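You operate a simulated robot arm through the tools that you are given. There is no shell and no other tool. Be economical: measure what you need, move in short steps, check, and stop when the job is done.

Carry out the task below with a simulated robot arm. There is one attempt and no reset: what you move stays moved.

JOB
True the test rack's blue arm and fit the white screw hook.
Fine: the tall teal peg levers the arm to its green band and is stood back; the screw hook is snug in the rack's boss.

Only the result counts: the job must be done as asked and must still hold three seconds after the hand-in. Knocking over, shifting, dropping, spilling or breaking anything else fails it.

ROBOT AND FRAMES
A 7-joint arm with a two-finger parallel gripper, fixed in place. Base frame: the origin is at the foot of the arm, x ahead of it, y to its left, z up. Units: m, degrees, N and s.
With the tool pointing down near the work surface it reaches from about 0.14 to 0.74 m from the base axis. Its first joint turns from -166.0 to 166.0 degrees. Payload 3.91 kg.
Tool frame: the origin (TCP) lies between the finger pads and is the grasp point; the fingertips stand 0.03 m ahead of it; z points along the fingers, y is the line along which they close. The gripper opens to 0.11 m. The fingers are 0.02 m wide and 0.01 m thick; the gripper's body (0.048 by 0.112 m) begins 0.055 m behind the TCP.
Orientation is that of the tool frame in the base frame, as a unit quaternion [w, x, y, z]. With the fingers straight down and closing along the base's y, the tool's x points along the base's -x, its y along +y and its z along -z.

CONTROLS
- The arm moves only by the tool apply_moves. Its argument "commands" is a list of rows, each an object (a shift or turn left out is 0, a gripper value left out holds the last) with "hand": the finger opening in cm, from 0 to 11; "xyz": the shift along the tool's x, y, z in cm, a list of three; "angular": the turn, a rotation vector about the tool's x, y, z in degrees, a list of three. In form: [{"hand": hand, "xyz": [x, y, z], "angular": [wx, wy, wz]}, ...]. A call has 1 to 20 rows; each row shifts and turns the commanded pose from where the row before left it, along the tool's axes as they then stand. A row lasts 0.2 s, in which the tool goes at most 0.05 m and 8.6 degrees; a call with a longer step from one row to the next is refused whole, and so is a gripper value outside its range. A pose out of reach is approached as far as the arm can. The call stops where the force on the tool passes 40 N (or 10 N more than at its start, if that is more) or the arm is blocked; 0.2 s more then pass. The fingers move at their own pace (about 0.153 m/s each) and stop on an object; they squeeze with about 24 N. The grip force told is the motor's: it shows also when the fingers shut on nothing. Time passes only in rows, and 0.2 s behind the last, so rows that do not move let the fingers close. The reply holds the time, the measured pose of the TCP, the force on the tool along the base axes, the opening and the grip force, in the units named above and with some noise.
- Cameras (640 x 400 px; columns grow to the right, rows downward): "scene" is fixed at [0.0447, 0.6486, 1.3789]; the picture's right is [-0.90, -0.44, 0.00], its down [-0.21, 0.43, -0.88] and it looks along [0.39, -0.79, -0.48] (base axes); focal length 312 px, centre (320, 200). "wrist" rides on the gripper at [0.077, 0.007, -0.114] in the tool frame; the picture's right is [-0.09, 1.00, 0.00], its down [-0.80, -0.07, -0.59] and it looks along [-0.59, -0.05, 0.80] (tool axes); focal length 270 px, centre (320, 200).
- grab_frame(camera): a new picture of that camera. No time passes.
- lift_body(by): slides the trunk up (or, below 0, down) by that many m; the arm rides with it, the base frame stays. It gives what a move gives, with no picture.
- point_at(camera, pixels): for up to 12 pixels [column, row] of the newest picture of that camera ("zoom" is the newest enlarged one), the place [x, y, z] in the base frame of the surface seen there, good to about 0.002 m, but the place of the scene camera against the robot may be out by one fixed shift of up to 0.018 m in any direction. No time passes.
- close_up(camera, box): a new picture of the part [left, top, right, bottom] of that camera's present view, enlarged. No time passes.
- finish_job(): hands the job in; it is judged then, once.

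Work in short steps. Measure before you move; look again where a grasp or a placing could have gone wrong, and mend it. You have 80 turns and 34 pictures in all, those below and enlarged ones among them. Open the gripper and draw the arm clear of the work before you hand the job in, unless the task says otherwise; then end with one line.

The tools are called as a command line: name --argument value ..., lists and objects as JSON in quotes. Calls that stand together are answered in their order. apply_moves: Moves the arm, as the interface text tells. Its arguments: {"type":"object","properties":{"commands":{"type":"array","items":{"type":"object","properties":{"hand":{"type":"number"},"xyz":{"type":"array","items":{"type":"number"}},"angular":{"type":"array","items":{"type":"number"}}}}}},"required":["commands"]} The other tools are called the same way: lift_body (by) slides the trunk up or down; grab_frame (camera) takes a picture; point_at (camera, pixels) gives the place of the surface under pixels of a picture; close_up (camera, box) takes an enlarged picture of a part of a camera's view; finish_job () hands the job in.

At the start:

```text
t: 0.0
position: [0.3984, -0.3963, 1.216]
ee_rot: [0.0, 0.0, 1.0, 0.001]
ft_force: [0.2, 0.7, -0.4]
width: 0.11
finger_force: 0.1
trunk travel left (down, up): [-0.525, 0.085]
```

scene: 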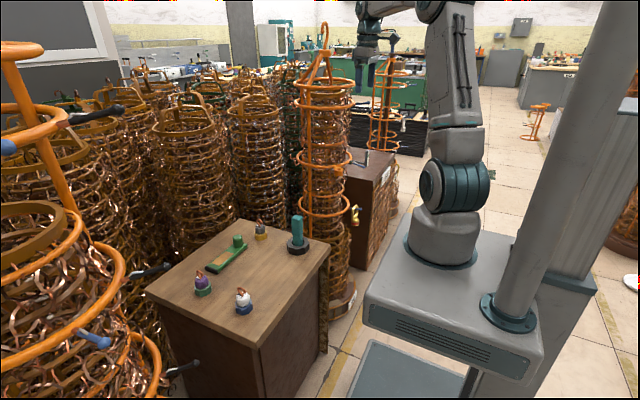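
wrist: 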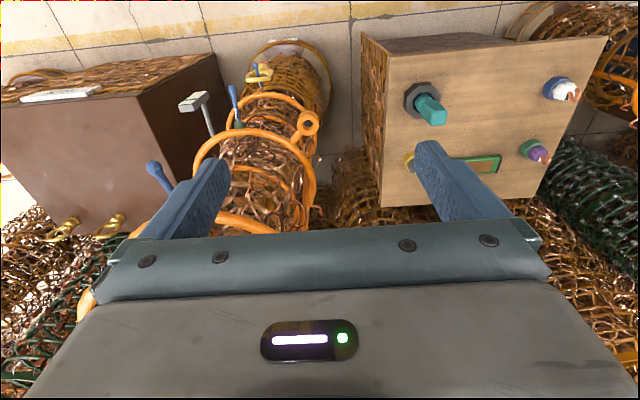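

The table holds a teal peg (297,230), white/blue hook item (243,300), a purple one and a green plate; the orange rack is at (325,130). I zoom in on both areas.

close_up --camera "scene" --box '[140, 200, 340, 325]'

close_up --camera "scene" --box '[280, 20, 440, 320]'

close_up --camera "wrist" --box '[140, 30, 380, 240]'

```text
3.20 times, centred on (240, 262) of scene
```

zoom: 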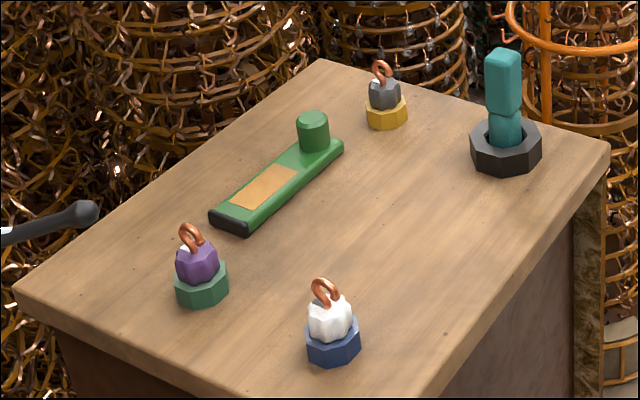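

```text
1.33 times, centred on (360, 170) of scene
```

zoom: 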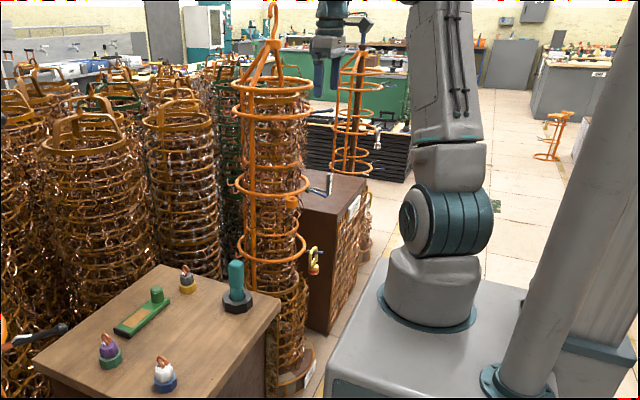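

```text
1.90 times, centred on (260, 135) of wrist
```

zoom: 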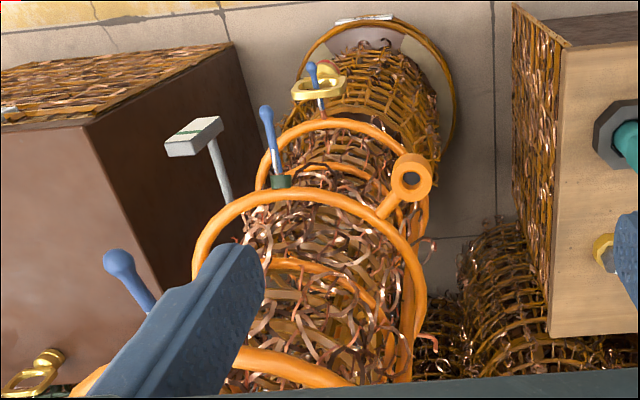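

The zoomed wrist view shows a blue rod with green collar (270,150), a gauge plate (195,137), a holed boss (411,178), another blue ball rod (118,262). I measure these, and the table things in the scene.

point_at --camera "zoom" --pixels '[[267, 112], [276, 160], [280, 182], [195, 138], [222, 180], [411, 164], [428, 180], [388, 205], [118, 262], [145, 297], [312, 68], [318, 90]]'

point_at --camera "scene" --pixels '[[297, 217], [298, 235], [298, 249], [243, 291], [243, 300], [243, 310], [204, 280], [238, 238], [221, 258], [260, 232], [240, 270], [297, 213]]'

point_at --camera "wrist" --pixels '[[430, 108], [418, 97], [425, 92], [565, 91], [557, 88], [576, 91], [534, 150], [480, 165], [409, 160], [445, 115]]'

```text
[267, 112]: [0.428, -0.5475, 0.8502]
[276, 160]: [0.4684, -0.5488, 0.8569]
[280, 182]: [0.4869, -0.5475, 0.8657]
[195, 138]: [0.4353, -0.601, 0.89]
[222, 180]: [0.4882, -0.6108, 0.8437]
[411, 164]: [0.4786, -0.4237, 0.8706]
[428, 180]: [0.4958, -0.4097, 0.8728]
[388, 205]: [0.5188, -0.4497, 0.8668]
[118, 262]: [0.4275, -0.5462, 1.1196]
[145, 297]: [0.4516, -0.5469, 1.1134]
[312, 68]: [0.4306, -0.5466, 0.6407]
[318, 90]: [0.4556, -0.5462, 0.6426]
```

```text
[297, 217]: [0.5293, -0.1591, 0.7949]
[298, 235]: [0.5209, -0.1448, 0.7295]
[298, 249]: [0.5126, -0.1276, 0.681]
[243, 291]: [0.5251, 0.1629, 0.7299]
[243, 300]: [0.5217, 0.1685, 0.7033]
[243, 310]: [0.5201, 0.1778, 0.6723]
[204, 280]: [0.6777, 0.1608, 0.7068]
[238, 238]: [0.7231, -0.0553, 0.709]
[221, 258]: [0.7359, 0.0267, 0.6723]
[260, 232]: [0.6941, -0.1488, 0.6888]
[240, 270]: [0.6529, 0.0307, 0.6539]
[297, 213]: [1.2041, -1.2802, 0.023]
```

```text
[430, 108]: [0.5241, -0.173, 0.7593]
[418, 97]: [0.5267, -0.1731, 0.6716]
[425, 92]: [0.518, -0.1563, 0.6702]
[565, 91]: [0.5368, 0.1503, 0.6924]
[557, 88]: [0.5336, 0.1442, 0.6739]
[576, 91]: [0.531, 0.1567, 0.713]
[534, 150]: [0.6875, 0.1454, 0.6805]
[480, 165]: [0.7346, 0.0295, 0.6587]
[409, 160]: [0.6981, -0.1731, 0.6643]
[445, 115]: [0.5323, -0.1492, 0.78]
```

The close-ups are truly detailed, so I zoom hard on the middle blue arm with its gauge, the boss, and the peg.

close_up --camera "wrist" --box '[170, 70, 310, 158]'

close_up --camera "wrist" --box '[390, 60, 600, 192]'

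close_up --camera "scene" --box '[290, 130, 400, 230]'

```text
4.55 times, centred on (240, 114) of wrist
```

zoom: 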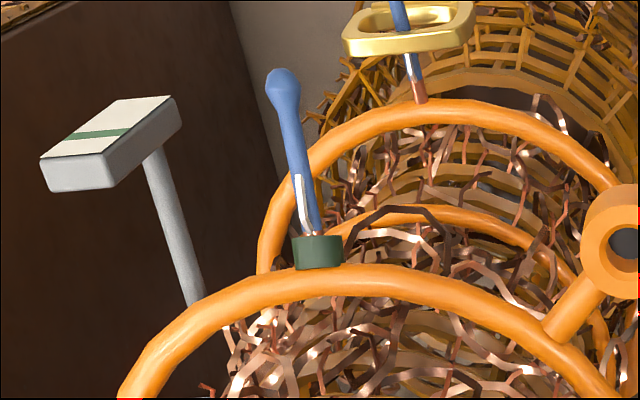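

```text
3.03 times, centred on (495, 126) of wrist
```

zoom: 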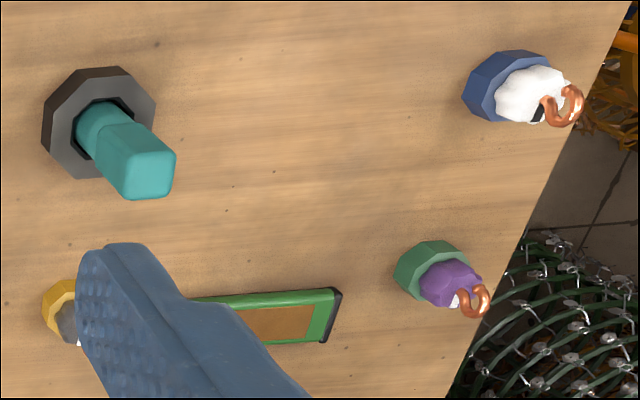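

```text
4.00 times, centred on (345, 180) of scene
```

zoom: 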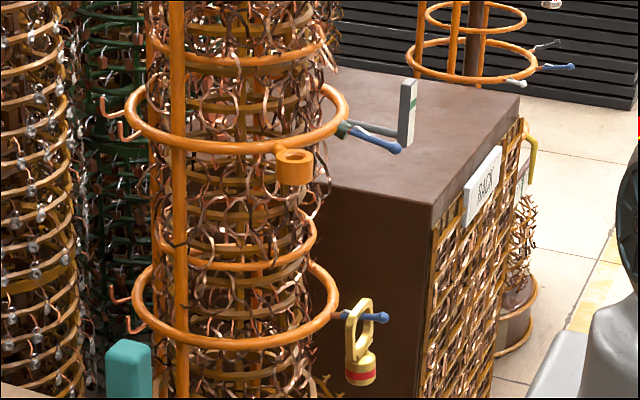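

The middle arm droops beside a vertical gauge with a green stripe. I measure the stripe, arm and boss in the scene zoom.

point_at --camera "zoom" --pixels '[[412, 82], [413, 99], [403, 105], [410, 135], [395, 147], [370, 138], [348, 130], [294, 155], [294, 172], [310, 160], [279, 160], [385, 318]]'

close_up --camera "wrist" --box '[170, 80, 260, 136]'

```text
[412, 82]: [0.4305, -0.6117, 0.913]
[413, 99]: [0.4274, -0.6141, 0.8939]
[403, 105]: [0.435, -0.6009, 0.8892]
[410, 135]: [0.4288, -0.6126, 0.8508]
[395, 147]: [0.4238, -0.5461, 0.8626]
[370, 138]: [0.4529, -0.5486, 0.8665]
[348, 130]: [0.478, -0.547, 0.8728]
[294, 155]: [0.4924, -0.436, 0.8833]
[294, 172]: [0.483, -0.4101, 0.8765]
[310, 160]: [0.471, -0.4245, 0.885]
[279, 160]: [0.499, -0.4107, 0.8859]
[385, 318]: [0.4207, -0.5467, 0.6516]
```

```text
7.11 times, centred on (215, 108) of wrist
```

zoom: 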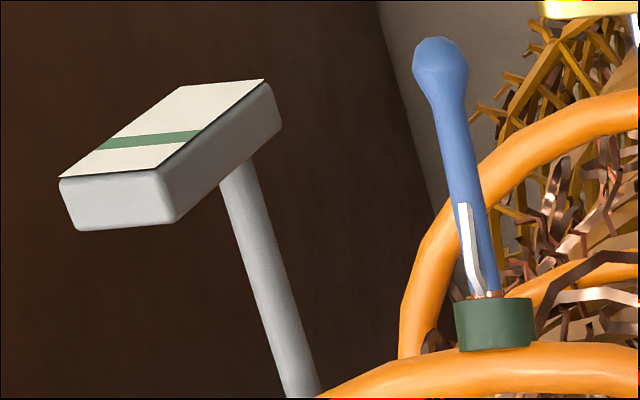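

I measure the stripe and arm surface points in this wrist zoom.

point_at --camera "zoom" --pixels '[[150, 140], [115, 142], [190, 137], [153, 132], [145, 148], [75, 170], [255, 86], [440, 60], [447, 110], [462, 180], [485, 275], [465, 240]]'

```text
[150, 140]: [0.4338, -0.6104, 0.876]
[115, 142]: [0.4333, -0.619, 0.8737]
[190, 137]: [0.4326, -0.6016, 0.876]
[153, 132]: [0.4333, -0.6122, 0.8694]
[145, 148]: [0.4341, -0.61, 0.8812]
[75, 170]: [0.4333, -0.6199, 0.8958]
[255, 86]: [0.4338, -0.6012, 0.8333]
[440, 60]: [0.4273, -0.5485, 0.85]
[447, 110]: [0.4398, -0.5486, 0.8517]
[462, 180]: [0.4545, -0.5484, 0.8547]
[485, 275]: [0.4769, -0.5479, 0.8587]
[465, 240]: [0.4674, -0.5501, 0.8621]
```

Band: z 0.869–0.882 at face x 0.433; the arm droops from about (0.487,-0.548) to tip (0.43,-0.548,0.845). Now I move above and before the teal peg for a close look.

apply_moves --commands '[{"xyz": [0, 4.6, 0]}, {"xyz": [0, 4.6, 0]}, {"xyz": [0, 4.6, 0]}, {"xyz": [0, 4.6, 0]}, {"xyz": [0, 4.6, 0]}, {"xyz": [0, 0, 4.5]}, {"xyz": [0, 0, 4.5]}, {"xyz": [0, 0, 4.5]}, {"xyz": [0, 0, 4.5]}, {"xyz": [0, 0, 4.5]}, {"xyz": [0, 0, 4.5]}, {"xyz": [0, 0, 4.0]}, {}]'

grab_frame --camera "wrist"

```text
t: 2.8
position: [0.3969, -0.1652, 0.9059]
ee_rot: [-0.001, 0.0, 1.0, 0.0]
ft_force: [0.0, 0.7, 0.3]
width: 0.1099
finger_force: 0.0
trunk travel left (down, up): [-0.525, 0.085]
```

```text
24 pictures are left
```

wrist: 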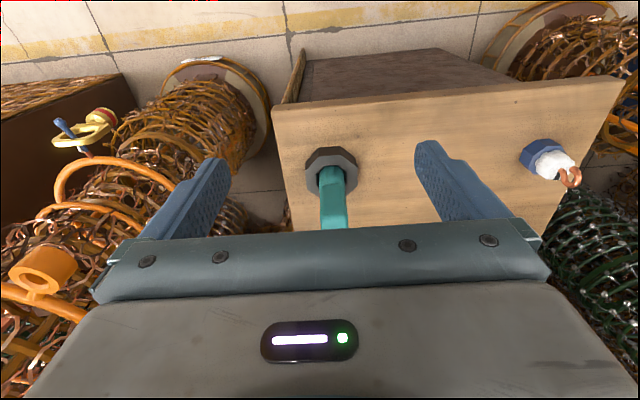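

The peg appears at (333,190), aligned well. I zoom to measure it.

close_up --camera "wrist" --box '[285, 135, 395, 240]'

```text
3.81 times, centred on (340, 188) of wrist
```

zoom: 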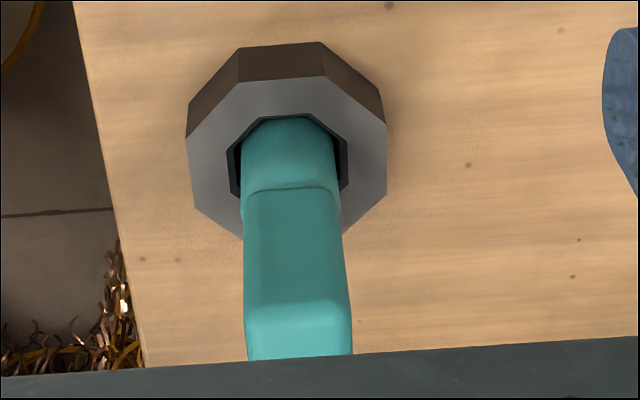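

Measure the peg's square faces, collar and tabletop.

point_at --camera "zoom" --pixels '[[252, 260], [335, 260], [293, 200], [293, 285], [260, 320], [345, 320], [298, 345], [292, 150], [210, 150], [365, 150], [290, 97], [450, 200]]'

```text
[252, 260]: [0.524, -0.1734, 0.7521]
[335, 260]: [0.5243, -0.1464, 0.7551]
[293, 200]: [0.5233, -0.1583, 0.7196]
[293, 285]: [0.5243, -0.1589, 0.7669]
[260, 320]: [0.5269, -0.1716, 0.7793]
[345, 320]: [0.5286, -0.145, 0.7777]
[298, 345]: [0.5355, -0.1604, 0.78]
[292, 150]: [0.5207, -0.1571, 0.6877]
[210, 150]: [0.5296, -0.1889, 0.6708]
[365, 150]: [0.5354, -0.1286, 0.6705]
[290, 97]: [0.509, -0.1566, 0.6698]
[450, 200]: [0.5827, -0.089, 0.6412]
```

Peg: square part z 0.72–0.78, centre about (0.539,-0.159), aligned to the axes. I go above it and descend.

apply_moves --commands '[{"xyz": [-4.8, 0.6, 0], "hand": 8}, {"xyz": [-4.8, 0, 0]}, {"xyz": [-4.6, 0, 0]}, {}, {"xyz": [0, 0, 4]}, {"xyz": [0, 0, 4]}, {"xyz": [0, 0, 4]}, {"xyz": [0, 0, 3.1]}, {}]'

grab_frame --camera "wrist"

```text
t: 4.8
position: [0.5407, -0.1603, 0.7518]
ee_rot: [0.0, 0.0, 1.0, 0.0]
ft_force: [0.1, 0.1, 0.3]
width: 0.0801
finger_force: 0.0
trunk travel left (down, up): [-0.525, 0.085]
```

```text
22 pictures are left
```

wrist: 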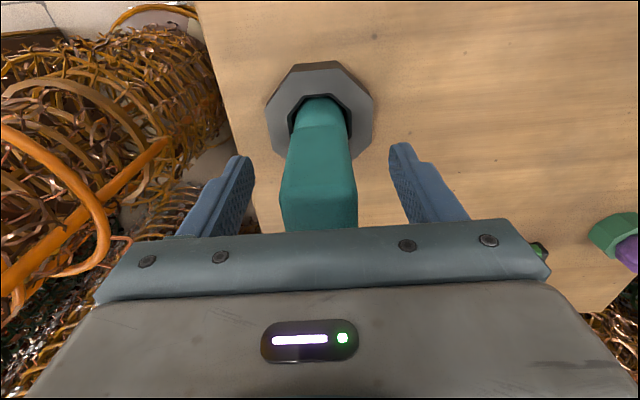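

The peg is centred between the fingers; I close and lift it 16 cm.

apply_moves --commands '[{"hand": 0}, {}, {}, {"xyz": [0, 0, -2]}, {"xyz": [0, 0, -4]}, {"xyz": [0, 0, -4]}, {"xyz": [0, 0, -4]}, {"xyz": [0, 0, -4]}, {}]'

close_up --camera "scene" --box '[220, 130, 380, 270]'

```text
t: 6.8
position: [0.5383, -0.1582, 0.9357]
ee_rot: [0.0, 0.0, 1.0, 0.0]
ft_force: [-0.2, 0.4, -1.4]
width: 0.0336
finger_force: 23.5
trunk travel left (down, up): [-0.525, 0.085]
```

```text
2.86 times, centred on (300, 200) of scene
```

zoom: 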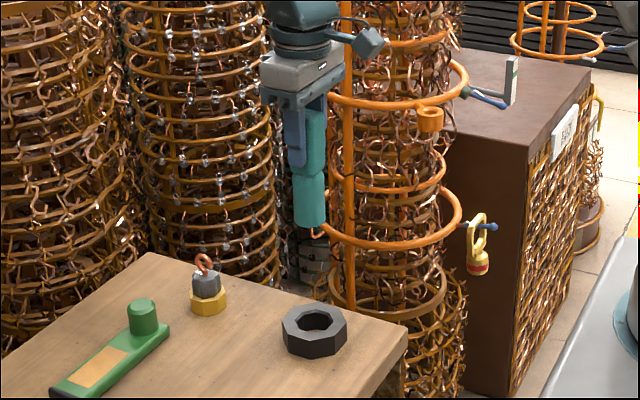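

The peg is lifted, hole left in the holder. I shift +y 20 cm and tilt so the peg's bottom faces the scene camera, to see whether it has a bore.

apply_moves --commands '[{"xyz": [0, 4.5, -2]}, {"xyz": [0, 4.5, -2]}, {"xyz": [0, 4.5, -2]}, {"xyz": [0, 4.5, 0]}, {"angular": [-8.5, 0, 0]}, {"angular": [-8.5, 0, 0]}, {"angular": [-8.5, 0, 0]}, {"angular": [-8.5, 0, 0]}, {"angular": [-8.5, 0, 0]}, {"angular": [-8.5, 0, 0]}, {"angular": [-8.5, 0, 0]}, {"angular": [-8.5, 0, 0]}, {}]'

close_up --camera "scene" --box '[180, 80, 340, 220]'

```text
t: 9.6
position: [0.5416, 0.0211, 0.9953]
ee_rot: [0.0, 0.0, 0.829, 0.56]
ft_force: [0.0, -0.1, -2.1]
width: 0.0337
finger_force: 23.6
trunk travel left (down, up): [-0.525, 0.085]
```

```text
2.86 times, centred on (260, 150) of scene
```

zoom: 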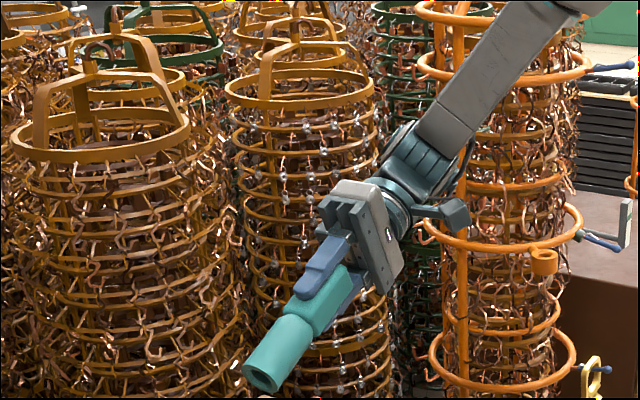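

There's a bore in the peg's lower end: it slides over the arm. I measure the end in the zoom.

point_at --camera "zoom" --pixels '[[246, 366], [280, 388], [252, 386], [272, 370], [262, 378], [262, 362], [290, 320], [268, 382], [255, 376]]'

close_up --camera "scene" --box '[232, 155, 272, 185]'

```text
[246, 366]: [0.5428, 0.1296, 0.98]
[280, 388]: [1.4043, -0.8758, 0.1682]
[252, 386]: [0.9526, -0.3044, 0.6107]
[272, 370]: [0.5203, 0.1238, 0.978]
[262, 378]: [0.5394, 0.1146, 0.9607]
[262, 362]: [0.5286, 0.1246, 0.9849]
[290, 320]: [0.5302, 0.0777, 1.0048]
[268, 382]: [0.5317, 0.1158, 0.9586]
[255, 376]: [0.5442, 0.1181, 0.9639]
```

```text
13.33 times, centred on (252, 170) of scene
```

zoom: 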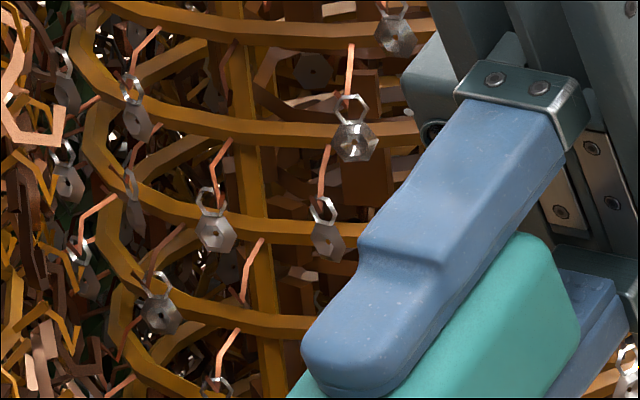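

I aimed the zoom wrongly; the end is at about (240,212).

close_up --camera "scene" --box '[224, 200, 258, 222]'

```text
16.00 times, centred on (241, 211) of scene
```

zoom: 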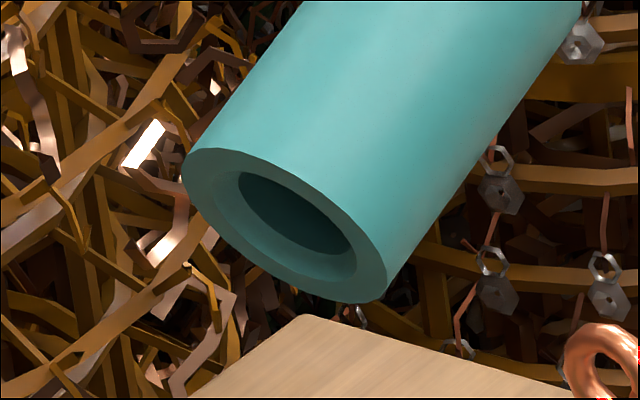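

point_at --camera "zoom" --pixels '[[193, 170], [380, 285], [229, 185], [352, 268], [310, 285], [260, 160], [290, 225], [290, 240], [300, 265]]'

```text
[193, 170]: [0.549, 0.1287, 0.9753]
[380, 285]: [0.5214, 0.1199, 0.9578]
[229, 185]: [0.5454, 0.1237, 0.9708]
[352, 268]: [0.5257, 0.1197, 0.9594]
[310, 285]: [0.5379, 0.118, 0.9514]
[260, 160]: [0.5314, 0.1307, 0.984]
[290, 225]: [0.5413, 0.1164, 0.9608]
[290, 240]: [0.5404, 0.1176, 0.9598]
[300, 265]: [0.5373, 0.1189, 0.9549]
```

Bore about 18–20 mm, outer 34 mm, end 11 cm ahead of the TCP; the arm's ball (13 mm) fits. I straighten the tool and move to the front side of the rack, clear of it.

apply_moves --commands '[{"angular": [8.5, 0, 0]}, {"angular": [8.5, 0, 0]}, {"angular": [8.5, 0, 0]}, {"angular": [8.5, 0, 0]}, {"angular": [8.5, 0, 0]}, {"angular": [8.5, 0, 0]}, {"angular": [8.5, 0, 0]}, {"angular": [8.5, 0, 0]}, {"xyz": [4.85, 0, 0]}, {"xyz": [4.85, 0, 0]}, {"xyz": [4.85, 0, 0]}, {"xyz": [4.85, 0, 0]}, {"xyz": [4.85, 0, 0]}, {"xyz": [4.85, 0, 0]}, {}]'

apply_moves --commands '[{"xyz": [0, -4.75, 0]}, {"xyz": [0, -4.75, 0]}, {"xyz": [0, -4.75, 0]}, {"xyz": [0, -4.75, 0]}, {"xyz": [0, -4.75, 0]}, {"xyz": [0, -4.75, 0]}, {"xyz": [0, -4.75, 0]}, {"xyz": [0, -4.75, 0]}, {"xyz": [0, -4.75, 0]}, {"xyz": [0, -4.75, 0]}, {"xyz": [0, -4.75, 0]}, {"xyz": [0, -4.75, 0]}, {}]'

```text
t: 12.8
position: [0.2999, 0.0262, 1.0239]
ee_rot: [-0.002, 0.0, 1.0, 0.0]
ft_force: [0.4, 0.3, -1.0]
width: 0.0337
finger_force: 24.1
out of reach, approached as far as the arm can: row 13, 14
trunk travel left (down, up): [-0.525, 0.085]
```

```text
t: 15.6
position: [0.2993, -0.5461, 1.0222]
ee_rot: [-0.001, -0.001, 1.0, 0.001]
ft_force: [0.1, -0.4, -2.5]
width: 0.0336
finger_force: 23.7
trunk travel left (down, up): [-0.525, 0.085]
```

Reached (0.299,-0.546,1.022). Now I rotate about the tool's y to point the peg toward +x, in two halves, backing off 3 cm meanwhile.

apply_moves --commands '[{"angular": [0, -8.5, 0], "xyz": [1, 0, 0]}, {"angular": [0, -8.5, 0], "xyz": [1, 0, 0]}, {"angular": [0, -8.5, 0], "xyz": [1, 0, 0]}, {"angular": [0, -8.5, 0]}, {"angular": [0, -8.5, 0]}, {"angular": [0, -8.5, 0]}, {}]'

```text
t: 17.2
position: [0.2701, -0.5449, 1.0183]
ee_rot: [0.431, 0.0, 0.902, 0.0]
ft_force: [-0.1, -0.8, -0.9]
width: 0.0337
finger_force: 24.4
trunk travel left (down, up): [-0.525, 0.085]
```

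Orientation turns as planned (tool z now (0.78,0,-0.63)). Continue the turn to 12° above horizontal.

apply_moves --commands '[{"angular": [0, -8.5, 0]}, {"angular": [0, -8.5, 0]}, {"angular": [0, -8.5, 0]}, {"angular": [0, -8.5, 0]}, {"angular": [0, -8.5, 0]}, {"angular": [0, -8.5, 0]}, {}]'

```text
t: 18.8
position: [0.2698, -0.5439, 1.0186]
ee_rot: [0.778, 0.0, 0.628, 0.0]
ft_force: [-0.7, -0.4, 0.1]
width: 0.034
finger_force: 24.2
trunk travel left (down, up): [-0.525, 0.085]
```

Pointing is right. Lower to the arm's line, with the mouth a few cm before the ball.

apply_moves --commands '[{"xyz": [4.08, -0.1, -0.876]}, {"xyz": [4.08, -0.1, -0.876]}, {"xyz": [4.08, -0.1, -0.876]}, {"xyz": [4.08, -0.1, -0.876]}, {"xyz": [4.08, -0.1, -0.876]}, {}]'

grab_frame --camera "wrist"

close_up --camera "scene" --box '[350, 130, 446, 190]'

```text
t: 20.2
position: [0.269, -0.55, 0.8084]
ee_rot: [0.778, 0.001, 0.629, -0.001]
ft_force: [1.0, 0.1, -1.3]
width: 0.0341
finger_force: 23.8
trunk travel left (down, up): [-0.525, 0.085]
```

```text
17 pictures are left
```

wrist: 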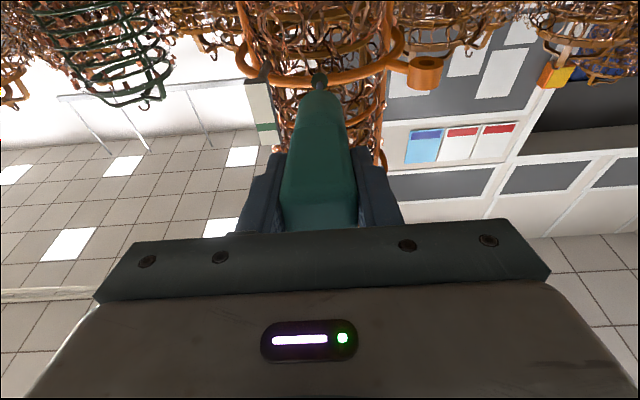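

```text
6.67 times, centred on (398, 160) of scene
```

zoom: 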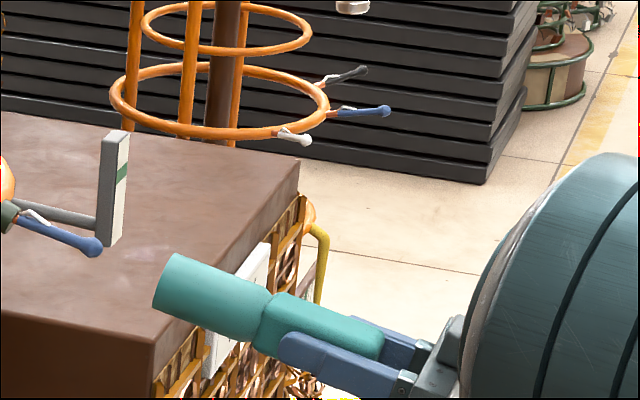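

The mouth is about 4 cm before the ball, nearly in line. I measure both in the scene zoom to compare the axes.

point_at --camera "zoom" --pixels '[[91, 246], [75, 241], [60, 234], [48, 229], [185, 288], [215, 299], [245, 312], [40, 213], [172, 278], [10, 210], [122, 172], [114, 178]]'

close_up --camera "wrist" --box '[265, 60, 375, 128]'

```text
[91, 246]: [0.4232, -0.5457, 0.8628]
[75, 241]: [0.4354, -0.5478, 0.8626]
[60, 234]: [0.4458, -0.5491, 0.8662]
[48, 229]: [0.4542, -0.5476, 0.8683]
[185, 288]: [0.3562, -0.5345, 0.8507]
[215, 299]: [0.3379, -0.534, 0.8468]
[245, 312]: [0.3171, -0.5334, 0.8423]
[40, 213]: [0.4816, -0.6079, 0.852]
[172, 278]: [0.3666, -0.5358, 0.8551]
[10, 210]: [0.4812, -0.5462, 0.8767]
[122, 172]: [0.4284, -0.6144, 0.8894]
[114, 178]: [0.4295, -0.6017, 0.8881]
```

```text
5.82 times, centred on (320, 94) of wrist
```

zoom: 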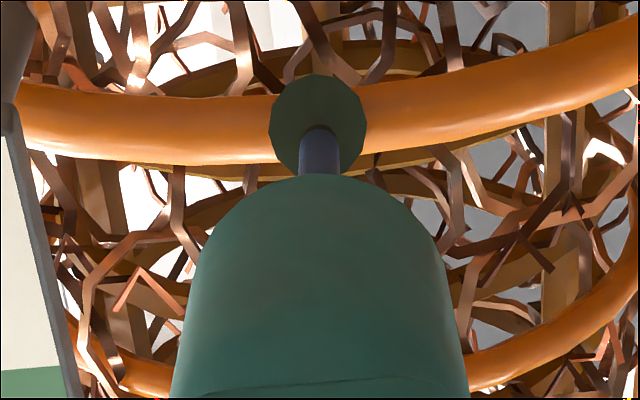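

Comparing axes: the peg line passes about 2.5 mm low and 1 mm to +y of the arm. I correct that and advance 5.5 cm in small steps.

apply_moves --commands '[{"xyz": [-0.25, -0.08, 0]}, {"xyz": [0, 0, 1.5]}, {"xyz": [0, 0, 1.5]}, {"xyz": [0, 0, 1]}, {"xyz": [0, 0, 0.5]}, {"xyz": [0, 0, 0.5]}, {"xyz": [0, 0, 0.5]}, {}]'

close_up --camera "scene" --box '[345, 130, 409, 170]'

```text
t: 22.0
position: [0.3222, -0.5509, 0.8236]
ee_rot: [0.777, 0.0, 0.63, 0.0]
ft_force: [0.7, -0.5, -2.4]
width: 0.0341
finger_force: 24.2
trunk travel left (down, up): [-0.525, 0.085]
```

```text
10.00 times, centred on (377, 150) of scene
```

zoom: 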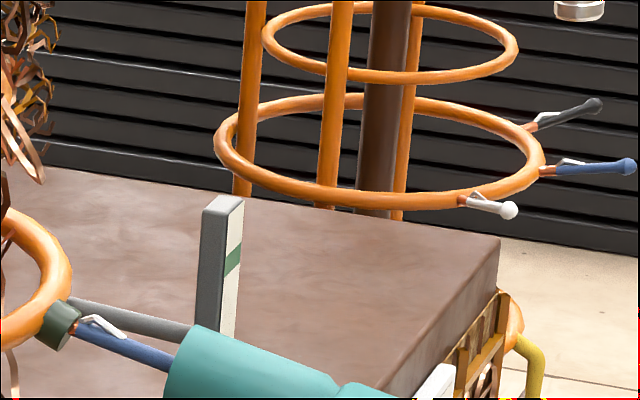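

The ball is inside with no contact force. Advance 1.8 cm more.

apply_moves --commands '[{"xyz": [0, 0, 0.6]}, {"xyz": [0, 0, 0.6]}, {"xyz": [0, 0, 0.6]}, {}]'

close_up --camera "scene" --box '[345, 135, 393, 165]'

```text
t: 23.0
position: [0.3389, -0.5512, 0.8275]
ee_rot: [0.777, -0.001, 0.629, 0.001]
ft_force: [-0.1, 0.1, -1.6]
width: 0.0338
finger_force: 23.7
trunk travel left (down, up): [-0.525, 0.085]
```

```text
13.33 times, centred on (369, 150) of scene
```

zoom: 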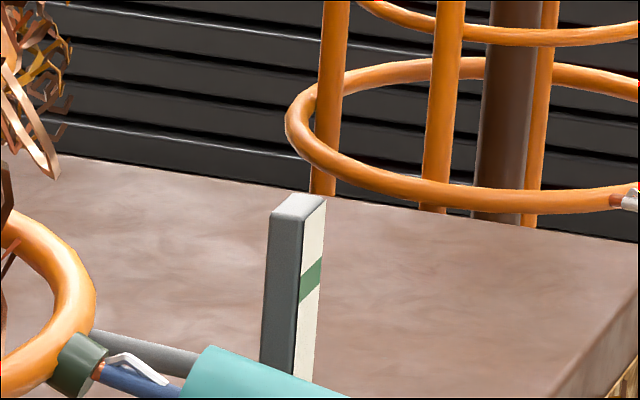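

Mouth is just ahead of the small clip. Now I lever: rotate about the pivot (~14.9 cm ahead of the TCP) in 3° steps, 15° first.

apply_moves --commands '[{"xyz": [-0.78, 0, 0.02], "angular": [0, 3, 0]}, {"xyz": [-0.78, 0, 0.02], "angular": [0, 3, 0]}, {"xyz": [-0.78, 0, 0.02], "angular": [0, 3, 0]}, {"xyz": [-0.78, 0, 0.02], "angular": [0, 3, 0]}, {"xyz": [-0.78, 0, 0.02], "angular": [0, 3, 0]}, {}]'

close_up --camera "scene" --box '[345, 130, 409, 170]'

```text
t: 24.4
position: [0.3357, -0.5512, 0.866]
ee_rot: [0.688, -0.001, 0.726, 0.001]
ft_force: [-0.9, 1.5, -7.8]
width: 0.0338
finger_force: 23.8
trunk travel left (down, up): [-0.525, 0.085]
```

```text
10.00 times, centred on (377, 150) of scene
```

zoom: 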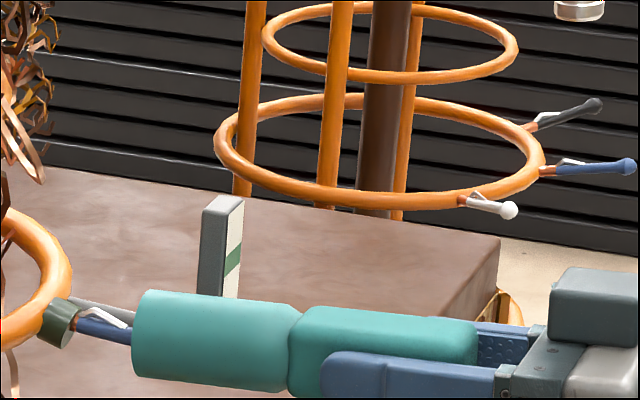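

The arm follows (force ~6 N). Continue 12° more and check.

apply_moves --commands '[{"xyz": [-0.78, 0, 0.02], "angular": [0, 3, 0]}, {"xyz": [-0.78, 0, 0.02], "angular": [0, 3, 0]}, {"xyz": [-0.78, 0, 0.02], "angular": [0, 3, 0]}, {"xyz": [-0.78, 0, 0.02], "angular": [0, 3, 0]}, {}]'

close_up --camera "scene" --box '[345, 125, 409, 165]'

```text
t: 25.6
position: [0.3416, -0.5525, 0.8972]
ee_rot: [0.609, 0.0, 0.793, 0.0]
ft_force: [-0.7, -1.1, -6.8]
width: 0.0341
finger_force: 23.8
trunk travel left (down, up): [-0.525, 0.085]
```

```text
10.00 times, centred on (377, 145) of scene
```

zoom: 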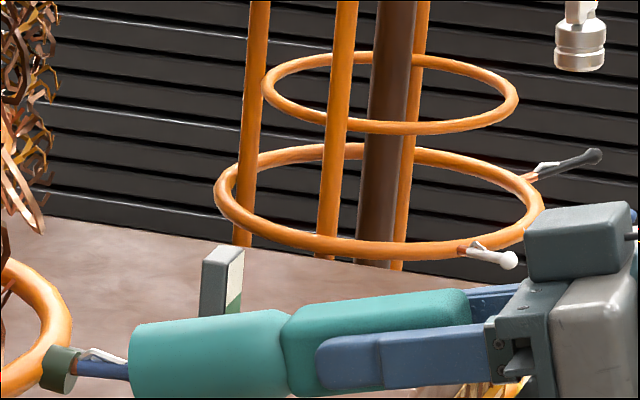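

Measure the exposed arm's slope now.

point_at --camera "zoom" --pixels '[[82, 371], [90, 371], [100, 371], [110, 372], [120, 372], [126, 372], [150, 362], [200, 355], [250, 350], [62, 368]]'

```text
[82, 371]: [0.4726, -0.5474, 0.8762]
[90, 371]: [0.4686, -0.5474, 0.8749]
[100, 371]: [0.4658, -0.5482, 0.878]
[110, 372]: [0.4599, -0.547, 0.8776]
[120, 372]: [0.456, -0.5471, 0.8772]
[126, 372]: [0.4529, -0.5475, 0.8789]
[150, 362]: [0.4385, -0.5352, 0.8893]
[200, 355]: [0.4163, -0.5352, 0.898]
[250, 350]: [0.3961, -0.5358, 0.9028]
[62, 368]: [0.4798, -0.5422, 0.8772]
```

The arm is at roughly +7°, lagging the peg; target about +18°. Continue 7.5° more and measure.

apply_moves --commands '[{"xyz": [-0.65, 0, 0.02], "angular": [0, 2.5, 0]}, {"xyz": [-0.65, 0, 0.02], "angular": [0, 2.5, 0]}, {"xyz": [-0.65, 0, 0.02], "angular": [0, 2.5, 0]}, {}]'

close_up --camera "scene" --box '[346, 144, 378, 164]'

```text
t: 26.6
position: [0.3482, -0.5511, 0.9154]
ee_rot: [0.555, 0.0, 0.832, 0.0]
ft_force: [-2.8, -2.5, -6.4]
width: 0.0339
finger_force: 23.9
trunk travel left (down, up): [-0.525, 0.085]
```

```text
16.00 times, centred on (362, 154) of scene
```

zoom: 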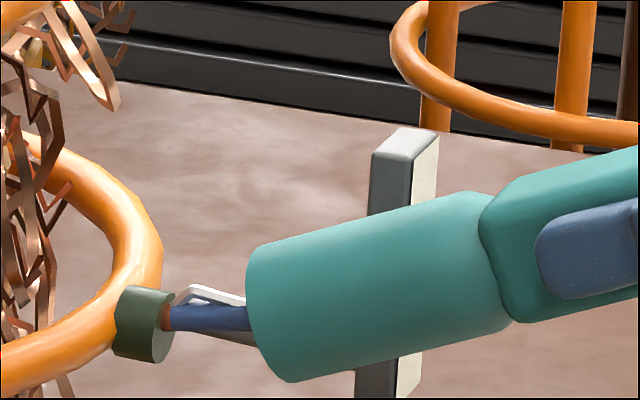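

Measure the arm axis in this zoom.

point_at --camera "zoom" --pixels '[[178, 319], [190, 319], [200, 318], [210, 318], [220, 318], [230, 318], [240, 318], [246, 318], [270, 317], [350, 297], [430, 275], [490, 258]]'

```text
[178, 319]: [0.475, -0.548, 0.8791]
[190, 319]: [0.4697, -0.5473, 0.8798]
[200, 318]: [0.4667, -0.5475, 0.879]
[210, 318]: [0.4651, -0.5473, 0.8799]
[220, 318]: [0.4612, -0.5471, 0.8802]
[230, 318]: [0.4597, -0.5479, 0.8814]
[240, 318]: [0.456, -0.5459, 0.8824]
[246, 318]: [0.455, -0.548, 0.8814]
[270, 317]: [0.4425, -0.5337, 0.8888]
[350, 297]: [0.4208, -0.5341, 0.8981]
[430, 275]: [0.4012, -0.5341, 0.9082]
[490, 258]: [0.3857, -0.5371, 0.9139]
```

The arm is at about +10° by image slope; the rest is bore slop. I raise the peg straight up 7 mm (ball needs ~8 mm) and recheck.

apply_moves --commands '[{"xyz": [-0.33, 0, -0.13]}, {"xyz": [-0.32, 0, -0.14]}, {}]'

close_up --camera "scene" --box '[346, 144, 378, 164]'

```text
t: 27.4
position: [0.3487, -0.5505, 0.9211]
ee_rot: [0.556, 0.001, 0.831, 0.0]
ft_force: [-0.6, -0.1, -8.0]
width: 0.0339
finger_force: 23.8
trunk travel left (down, up): [-0.525, 0.085]
```

```text
16.00 times, centred on (362, 154) of scene
```

zoom: 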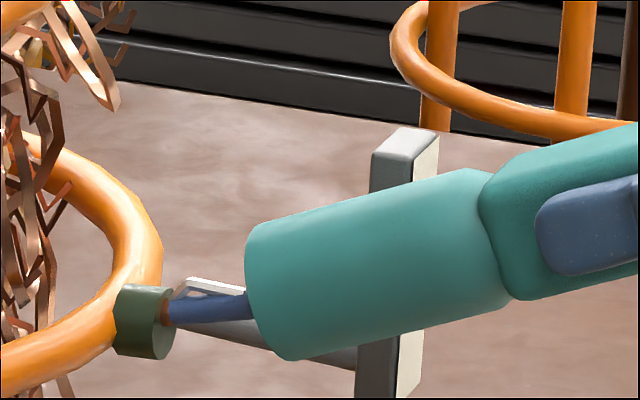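

Arm slope now gives about +16°; raise 2 mm more to ~18°, then relieve 2 mm and withdraw along the arm's axis 8 cm.

apply_moves --commands '[{"xyz": [-0.185, 0, -0.077]}, {}, {}, {"xyz": [0.185, 0, 0.077]}, {}, {"xyz": [0.08, 0, -1]}, {"xyz": [0.08, 0, -1]}, {"xyz": [0.08, 0, -1]}, {"xyz": [0.08, 0, -1]}, {"xyz": [0.16, 0, -2]}, {"xyz": [0.16, 0, -2]}, {}]'

close_up --camera "scene" --box '[346, 136, 394, 166]'

```text
t: 30.0
position: [0.2704, -0.5515, 0.946]
ee_rot: [0.555, -0.001, 0.832, 0.001]
ft_force: [0.5, 0.0, -0.6]
width: 0.0339
finger_force: 23.8
trunk travel left (down, up): [-0.525, 0.085]
```

```text
13.33 times, centred on (370, 151) of scene
```

zoom: 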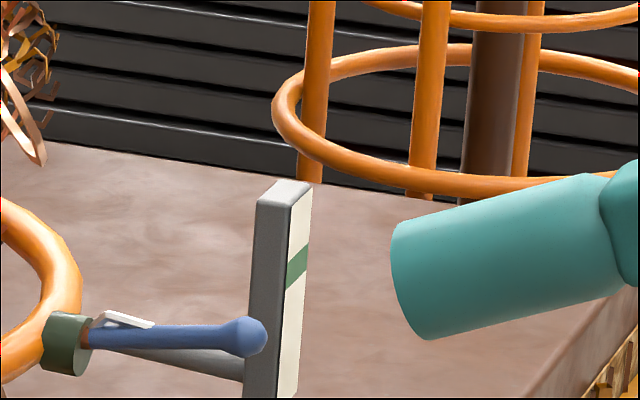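

The arm now looks to be at only ~10°: it fell back or springs. I measure it against the band.

point_at --camera "zoom" --pixels '[[245, 336], [230, 337], [200, 337], [170, 337], [140, 337], [110, 337], [298, 265], [299, 252], [297, 280], [262, 336], [60, 340], [290, 270]]'

```text
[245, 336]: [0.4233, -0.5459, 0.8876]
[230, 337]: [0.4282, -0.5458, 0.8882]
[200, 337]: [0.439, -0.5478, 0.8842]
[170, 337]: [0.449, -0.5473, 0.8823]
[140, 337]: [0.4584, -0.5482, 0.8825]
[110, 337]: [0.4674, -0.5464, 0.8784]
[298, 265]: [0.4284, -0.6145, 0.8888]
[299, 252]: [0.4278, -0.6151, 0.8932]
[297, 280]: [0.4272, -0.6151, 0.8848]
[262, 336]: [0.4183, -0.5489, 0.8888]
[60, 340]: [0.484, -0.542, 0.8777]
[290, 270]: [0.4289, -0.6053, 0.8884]
```

The arm axis at the gauge is ~0.885 vs band centre 0.8885 (scene frame): low edge of the band. I realign the peg at 15° and slide it on again to raise the arm a bit more.

apply_moves --commands '[{"angular": [0, -7.5, 0]}, {"xyz": [1.5, 0.05, 1.16]}, {"xyz": [1.5, 0.05, 1.16]}, {}, {"xyz": [0, 0, 1.2]}, {"xyz": [0, 0, 1.2]}, {"xyz": [0, 0, 1]}, {"xyz": [0, 0, 0.8]}, {"xyz": [0, 0, 0.8]}, {"xyz": [0, 0, 0.7]}, {}]'

```text
t: 32.4
position: [0.3408, -0.5493, 0.8981]
ee_rot: [0.609, 0.001, 0.793, 0.0]
ft_force: [-0.2, 0.2, -2.4]
width: 0.0335
finger_force: 24.1
trunk travel left (down, up): [-0.525, 0.085]
```

Slid on without contact force. Raise 7 mm and look.

apply_moves --commands '[{"xyz": [-0.34, 0, -0.09]}, {"xyz": [-0.34, 0, -0.09]}, {}, {}]'

close_up --camera "scene" --box '[346, 144, 378, 164]'

```text
t: 33.4
position: [0.342, -0.5499, 0.9042]
ee_rot: [0.609, 0.0, 0.793, 0.0]
ft_force: [-0.2, -0.3, -1.4]
width: 0.0337
finger_force: 24.1
trunk travel left (down, up): [-0.525, 0.085]
```

```text
16.00 times, centred on (362, 154) of scene
```

zoom: 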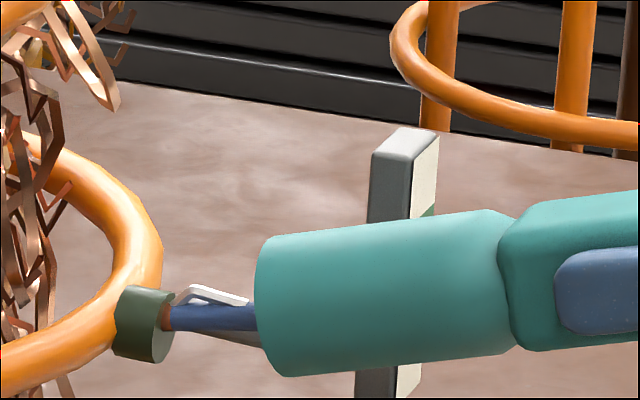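

No contact yet (force ~ peg weight). I raise in small steps watching the force.

apply_moves --commands '[{"xyz": [-0.19, 0, -0.05]}, {}]'

apply_moves --commands '[{"xyz": [-0.19, 0, -0.05]}, {}]'

```text
t: 34.0
position: [0.3428, -0.5495, 0.9057]
ee_rot: [0.608, 0.0, 0.794, 0.0]
ft_force: [-0.5, -0.1, -2.2]
width: 0.0339
finger_force: 23.8
trunk travel left (down, up): [-0.525, 0.085]
```

```text
t: 34.6
position: [0.342, -0.551, 0.9083]
ee_rot: [0.609, 0.001, 0.793, -0.001]
ft_force: [-0.5, -0.7, -4.0]
width: 0.0338
finger_force: 24.0
trunk travel left (down, up): [-0.525, 0.085]
```

Contact begins at z≈0.908. Raise 4 mm further.

apply_moves --commands '[{"xyz": [-0.19, 0, -0.05]}, {"xyz": [-0.19, 0, -0.05]}, {}]'

close_up --camera "scene" --box '[346, 144, 378, 164]'

```text
t: 35.4
position: [0.3407, -0.5509, 0.911]
ee_rot: [0.608, 0.0, 0.794, 0.001]
ft_force: [-0.2, 1.2, -7.1]
width: 0.034
finger_force: 24.3
trunk travel left (down, up): [-0.525, 0.085]
```

```text
16.00 times, centred on (362, 154) of scene
```

zoom: 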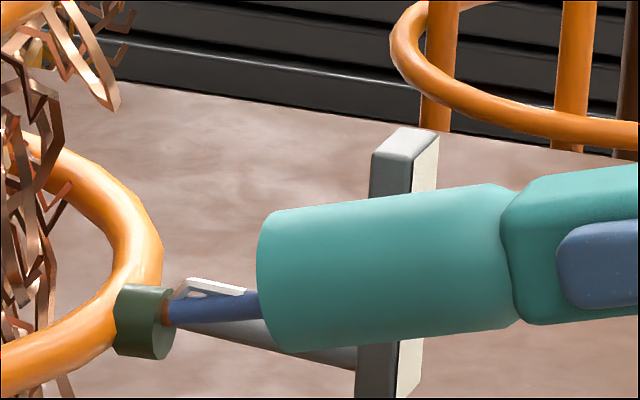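

Arm now ~16°. To tell spring-back from slip, I lower in 1.5 mm steps and watch the force.

apply_moves --commands '[{"xyz": [0.14, 0, 0.04]}, {}]'

apply_moves --commands '[{"xyz": [0.14, 0, 0.04]}, {}]'

close_up --camera "scene" --box '[346, 144, 378, 164]'

```text
t: 36.0
position: [0.3411, -0.5502, 0.9104]
ee_rot: [0.609, 0.0, 0.793, 0.0]
ft_force: [-1.4, 1.2, -4.7]
width: 0.0337
finger_force: 24.4
trunk travel left (down, up): [-0.525, 0.085]
```

```text
t: 36.6
position: [0.3407, -0.5496, 0.9077]
ee_rot: [0.609, -0.001, 0.793, 0.001]
ft_force: [-1.4, -0.6, -3.8]
width: 0.034
finger_force: 23.6
trunk travel left (down, up): [-0.525, 0.085]
```

```text
16.00 times, centred on (362, 154) of scene
```

zoom: 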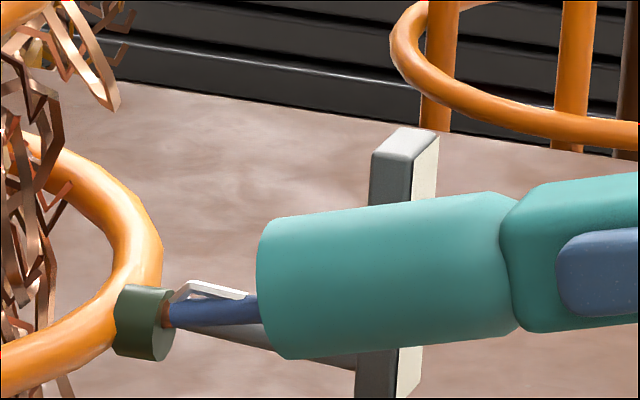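

The arm springs back ~6–7° (elastic-plastic), so I must over-lever to about 21°. Arc 3° plus a 5.5 mm raise, then relieve until the force is gone.

apply_moves --commands '[{"xyz": [-0.39, 0, 0.01], "angular": [0, 1.5, 0]}, {"xyz": [-0.39, 0, 0.01], "angular": [0, 1.5, 0]}, {"xyz": [-0.27, 0, -0.08]}, {"xyz": [-0.26, 0, -0.09]}, {}, {}]'

apply_moves --commands '[{"xyz": [0.19, 0, 0.06]}, {"xyz": [0.19, 0, 0.06]}, {}]'

apply_moves --commands '[{"xyz": [0.19, 0, 0.06]}, {}]'

```text
t: 38.0
position: [0.343, -0.5499, 0.9215]
ee_rot: [0.589, 0.0, 0.808, 0.001]
ft_force: [0.0, 1.6, -6.9]
width: 0.0339
finger_force: 23.5
trunk travel left (down, up): [-0.525, 0.085]
```

```text
t: 38.8
position: [0.3432, -0.5506, 0.9188]
ee_rot: [0.588, 0.001, 0.809, -0.001]
ft_force: [-1.8, -0.1, -3.8]
width: 0.0339
finger_force: 24.1
trunk travel left (down, up): [-0.525, 0.085]
```

```text
t: 39.4
position: [0.3441, -0.5496, 0.917]
ee_rot: [0.588, 0.001, 0.809, 0.0]
ft_force: [-1.6, -0.5, -3.5]
width: 0.0338
finger_force: 24.7
trunk travel left (down, up): [-0.525, 0.085]
```

Force is nearly at peg weight. Lower 2 mm more and withdraw along ~14°, then look.

apply_moves --commands '[{"xyz": [0.19, 0, 0.06]}, {}, {"xyz": [0.07, 0, -1]}, {"xyz": [0.07, 0, -1]}, {"xyz": [0.07, 0, -1]}, {"xyz": [0.07, 0, -1]}, {"xyz": [0.14, 0, -2]}, {"xyz": [0.14, 0, -2]}, {}]'

close_up --camera "scene" --box '[346, 140, 386, 165]'

```text
t: 41.4
position: [0.2669, -0.5488, 0.9336]
ee_rot: [0.588, 0.0, 0.809, 0.0]
ft_force: [-0.3, -0.4, -2.2]
width: 0.0335
finger_force: 23.6
trunk travel left (down, up): [-0.525, 0.085]
```

```text
16.00 times, centred on (366, 152) of scene
```

zoom: 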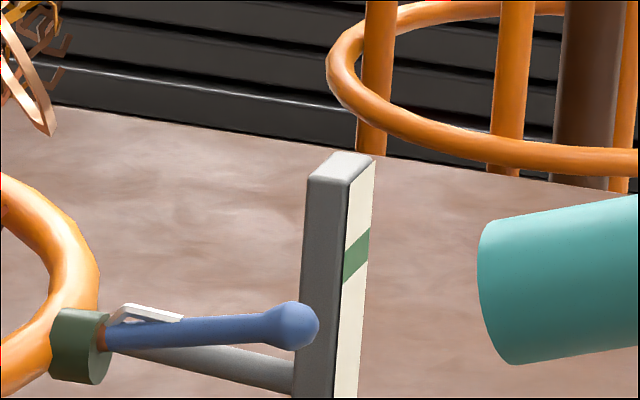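

Arm has risen. I measure it against the band.

point_at --camera "zoom" --pixels '[[295, 326], [285, 327], [255, 328], [230, 330], [205, 331], [180, 332], [150, 334], [125, 335], [356, 256], [358, 236], [350, 276], [308, 325]]'

```text
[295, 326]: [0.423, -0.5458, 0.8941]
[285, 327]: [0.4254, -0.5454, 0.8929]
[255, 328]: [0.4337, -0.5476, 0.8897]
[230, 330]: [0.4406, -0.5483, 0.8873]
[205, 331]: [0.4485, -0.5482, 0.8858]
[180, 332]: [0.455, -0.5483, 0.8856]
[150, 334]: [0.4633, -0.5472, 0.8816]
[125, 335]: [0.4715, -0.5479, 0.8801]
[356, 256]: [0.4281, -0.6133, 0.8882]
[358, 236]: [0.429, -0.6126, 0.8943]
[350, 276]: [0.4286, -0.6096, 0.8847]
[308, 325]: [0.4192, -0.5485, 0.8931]
```

The arm's axis at the gauge is ~0.889, band centre 0.8885: trued. Now I turn the peg upright, away from the rack.

apply_moves --commands '[{"xyz": [0, 0, -1], "angular": [0, 8, 0]}, {"angular": [0, 8, 0]}, {"angular": [0, 8, 0]}, {"angular": [0, 8, 0]}, {"angular": [0, 8, 0]}, {"angular": [0, 8, 0]}, {"angular": [0, 8, 0]}, {"angular": [0, 8, 0]}, {"angular": [0, 8, 0]}, {}]'

```text
t: 43.6
position: [0.2561, -0.5505, 0.9368]
ee_rot: [-0.001, 0.0, 1.0, 0.0]
ft_force: [-0.4, -0.7, -2.3]
width: 0.0339
finger_force: 24.0
trunk travel left (down, up): [-0.525, 0.085]
```

Upright again. Travel in y then diagonally to above the holder.

apply_moves --commands '[{"xyz": [0, 4.8, -0.5]}, {"xyz": [0, 4.8, -0.5]}, {"xyz": [0, 4.8, -0.5]}, {"xyz": [0, 4.8, -0.5]}, {"xyz": [0, 4.8, 0]}, {}, {"xyz": [-4.04, 2.16, 0]}, {"xyz": [-4.04, 2.16, 0]}, {"xyz": [-4.04, 2.16, 0]}, {"xyz": [-4.04, 2.16, 0]}, {"xyz": [-4.04, 2.16, 0]}, {"xyz": [-4.04, 2.16, 0]}, {"xyz": [-4.04, 2.16, 0]}, {}, {}]'

```text
t: 46.8
position: [0.539, -0.1587, 0.9566]
ee_rot: [-0.001, 0.001, 1.0, 0.0]
ft_force: [-0.3, 0.0, -1.1]
width: 0.0338
finger_force: 24.0
trunk travel left (down, up): [-0.525, 0.085]
```

At (0.539,-0.1587). Lower to just inside the holder mouth, then feel for the bottom.

apply_moves --commands '[{"xyz": [0, 0, 4.5]}, {"xyz": [0, 0, 4.5]}, {"xyz": [0, 0, 4.5]}, {"xyz": [0, 0, 2]}, {"xyz": [0, 0, 1]}, {"xyz": [0, 0, 1]}, {"xyz": [0, 0, 1]}, {"xyz": [0, 0, 1]}, {}]'

```text
t: 48.8
position: [0.5391, -0.1594, 0.7626]
ee_rot: [0.0, 0.0, 1.0, -0.001]
ft_force: [0.4, -0.1, -1.7]
width: 0.0339
finger_force: 24.1
trunk travel left (down, up): [-0.525, 0.085]
```

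It's entering freely. Small steps to the bottom.

apply_moves --commands '[{"xyz": [0, 0, 0.4]}, {"xyz": [0, 0, 0.3]}, {"xyz": [0, 0, 0.2]}, {}]'

apply_moves --commands '[{"xyz": [0, 0, 0.15]}, {}]'

```text
t: 49.8
position: [0.5389, -0.158, 0.7549]
ee_rot: [0.002, 0.0, 1.0, 0.0]
ft_force: [-2.2, 0.4, 16.5]
width: 0.0339
finger_force: 25.2
trunk travel left (down, up): [-0.525, 0.085]
```

```text
t: 50.4
position: [0.5395, -0.158, 0.7518]
ee_rot: [0.0, 0.0, 1.0, 0.0]
ft_force: [-1.3, -0.5, 16.0]
width: 0.0337
finger_force: 24.1
trunk travel left (down, up): [-0.525, 0.085]
```

The peg has bottomed at its original height. Ease off, open modestly, and rise clear.

apply_moves --commands '[{"xyz": [0, 0, -0.15]}, {"hand": 7}, {}, {}, {"xyz": [0, 0, -3]}, {"xyz": [0, 0, -4.5]}, {"xyz": [0, 0, -4.5]}, {"xyz": [0, 0, -4.5]}, {"xyz": [2, 4.5, 0]}, {"xyz": [2, 4.5, 0]}, {"xyz": [2, 4.5, 0]}, {"xyz": [2, 4.5, 0]}, {"xyz": [2, 4.5, 0]}, {"xyz": [2, 4.5, 0]}, {"xyz": [0, 4, 0]}, {}]'

grab_frame --camera "wrist"

```text
t: 53.8
position: [0.4202, 0.1507, 0.9182]
ee_rot: [0.0, 0.0, 1.0, 0.0]
ft_force: [-0.3, -0.1, 0.2]
width: 0.0701
finger_force: 0.1
trunk travel left (down, up): [-0.525, 0.085]
```

```text
3 pictures are left
```

wrist: 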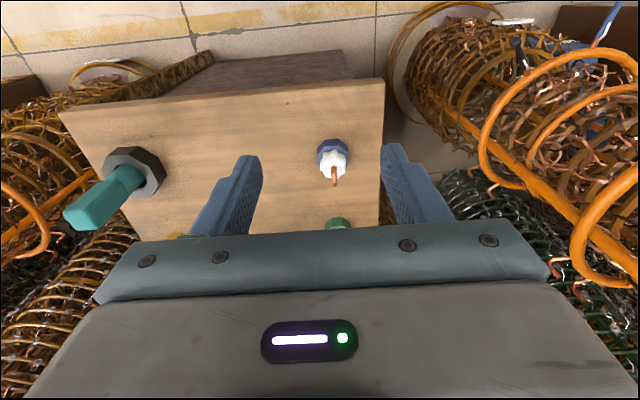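

The peg stands in its holder. Zoom on the white screw hook at (333,160).

close_up --camera "wrist" --box '[301, 131, 365, 195]'

```text
6.25 times, centred on (333, 163) of wrist
```

zoom: 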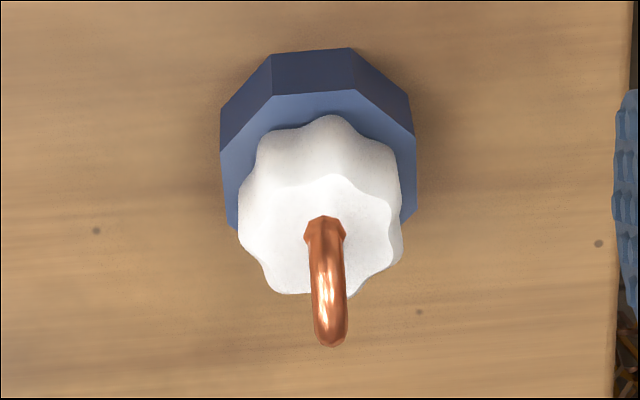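

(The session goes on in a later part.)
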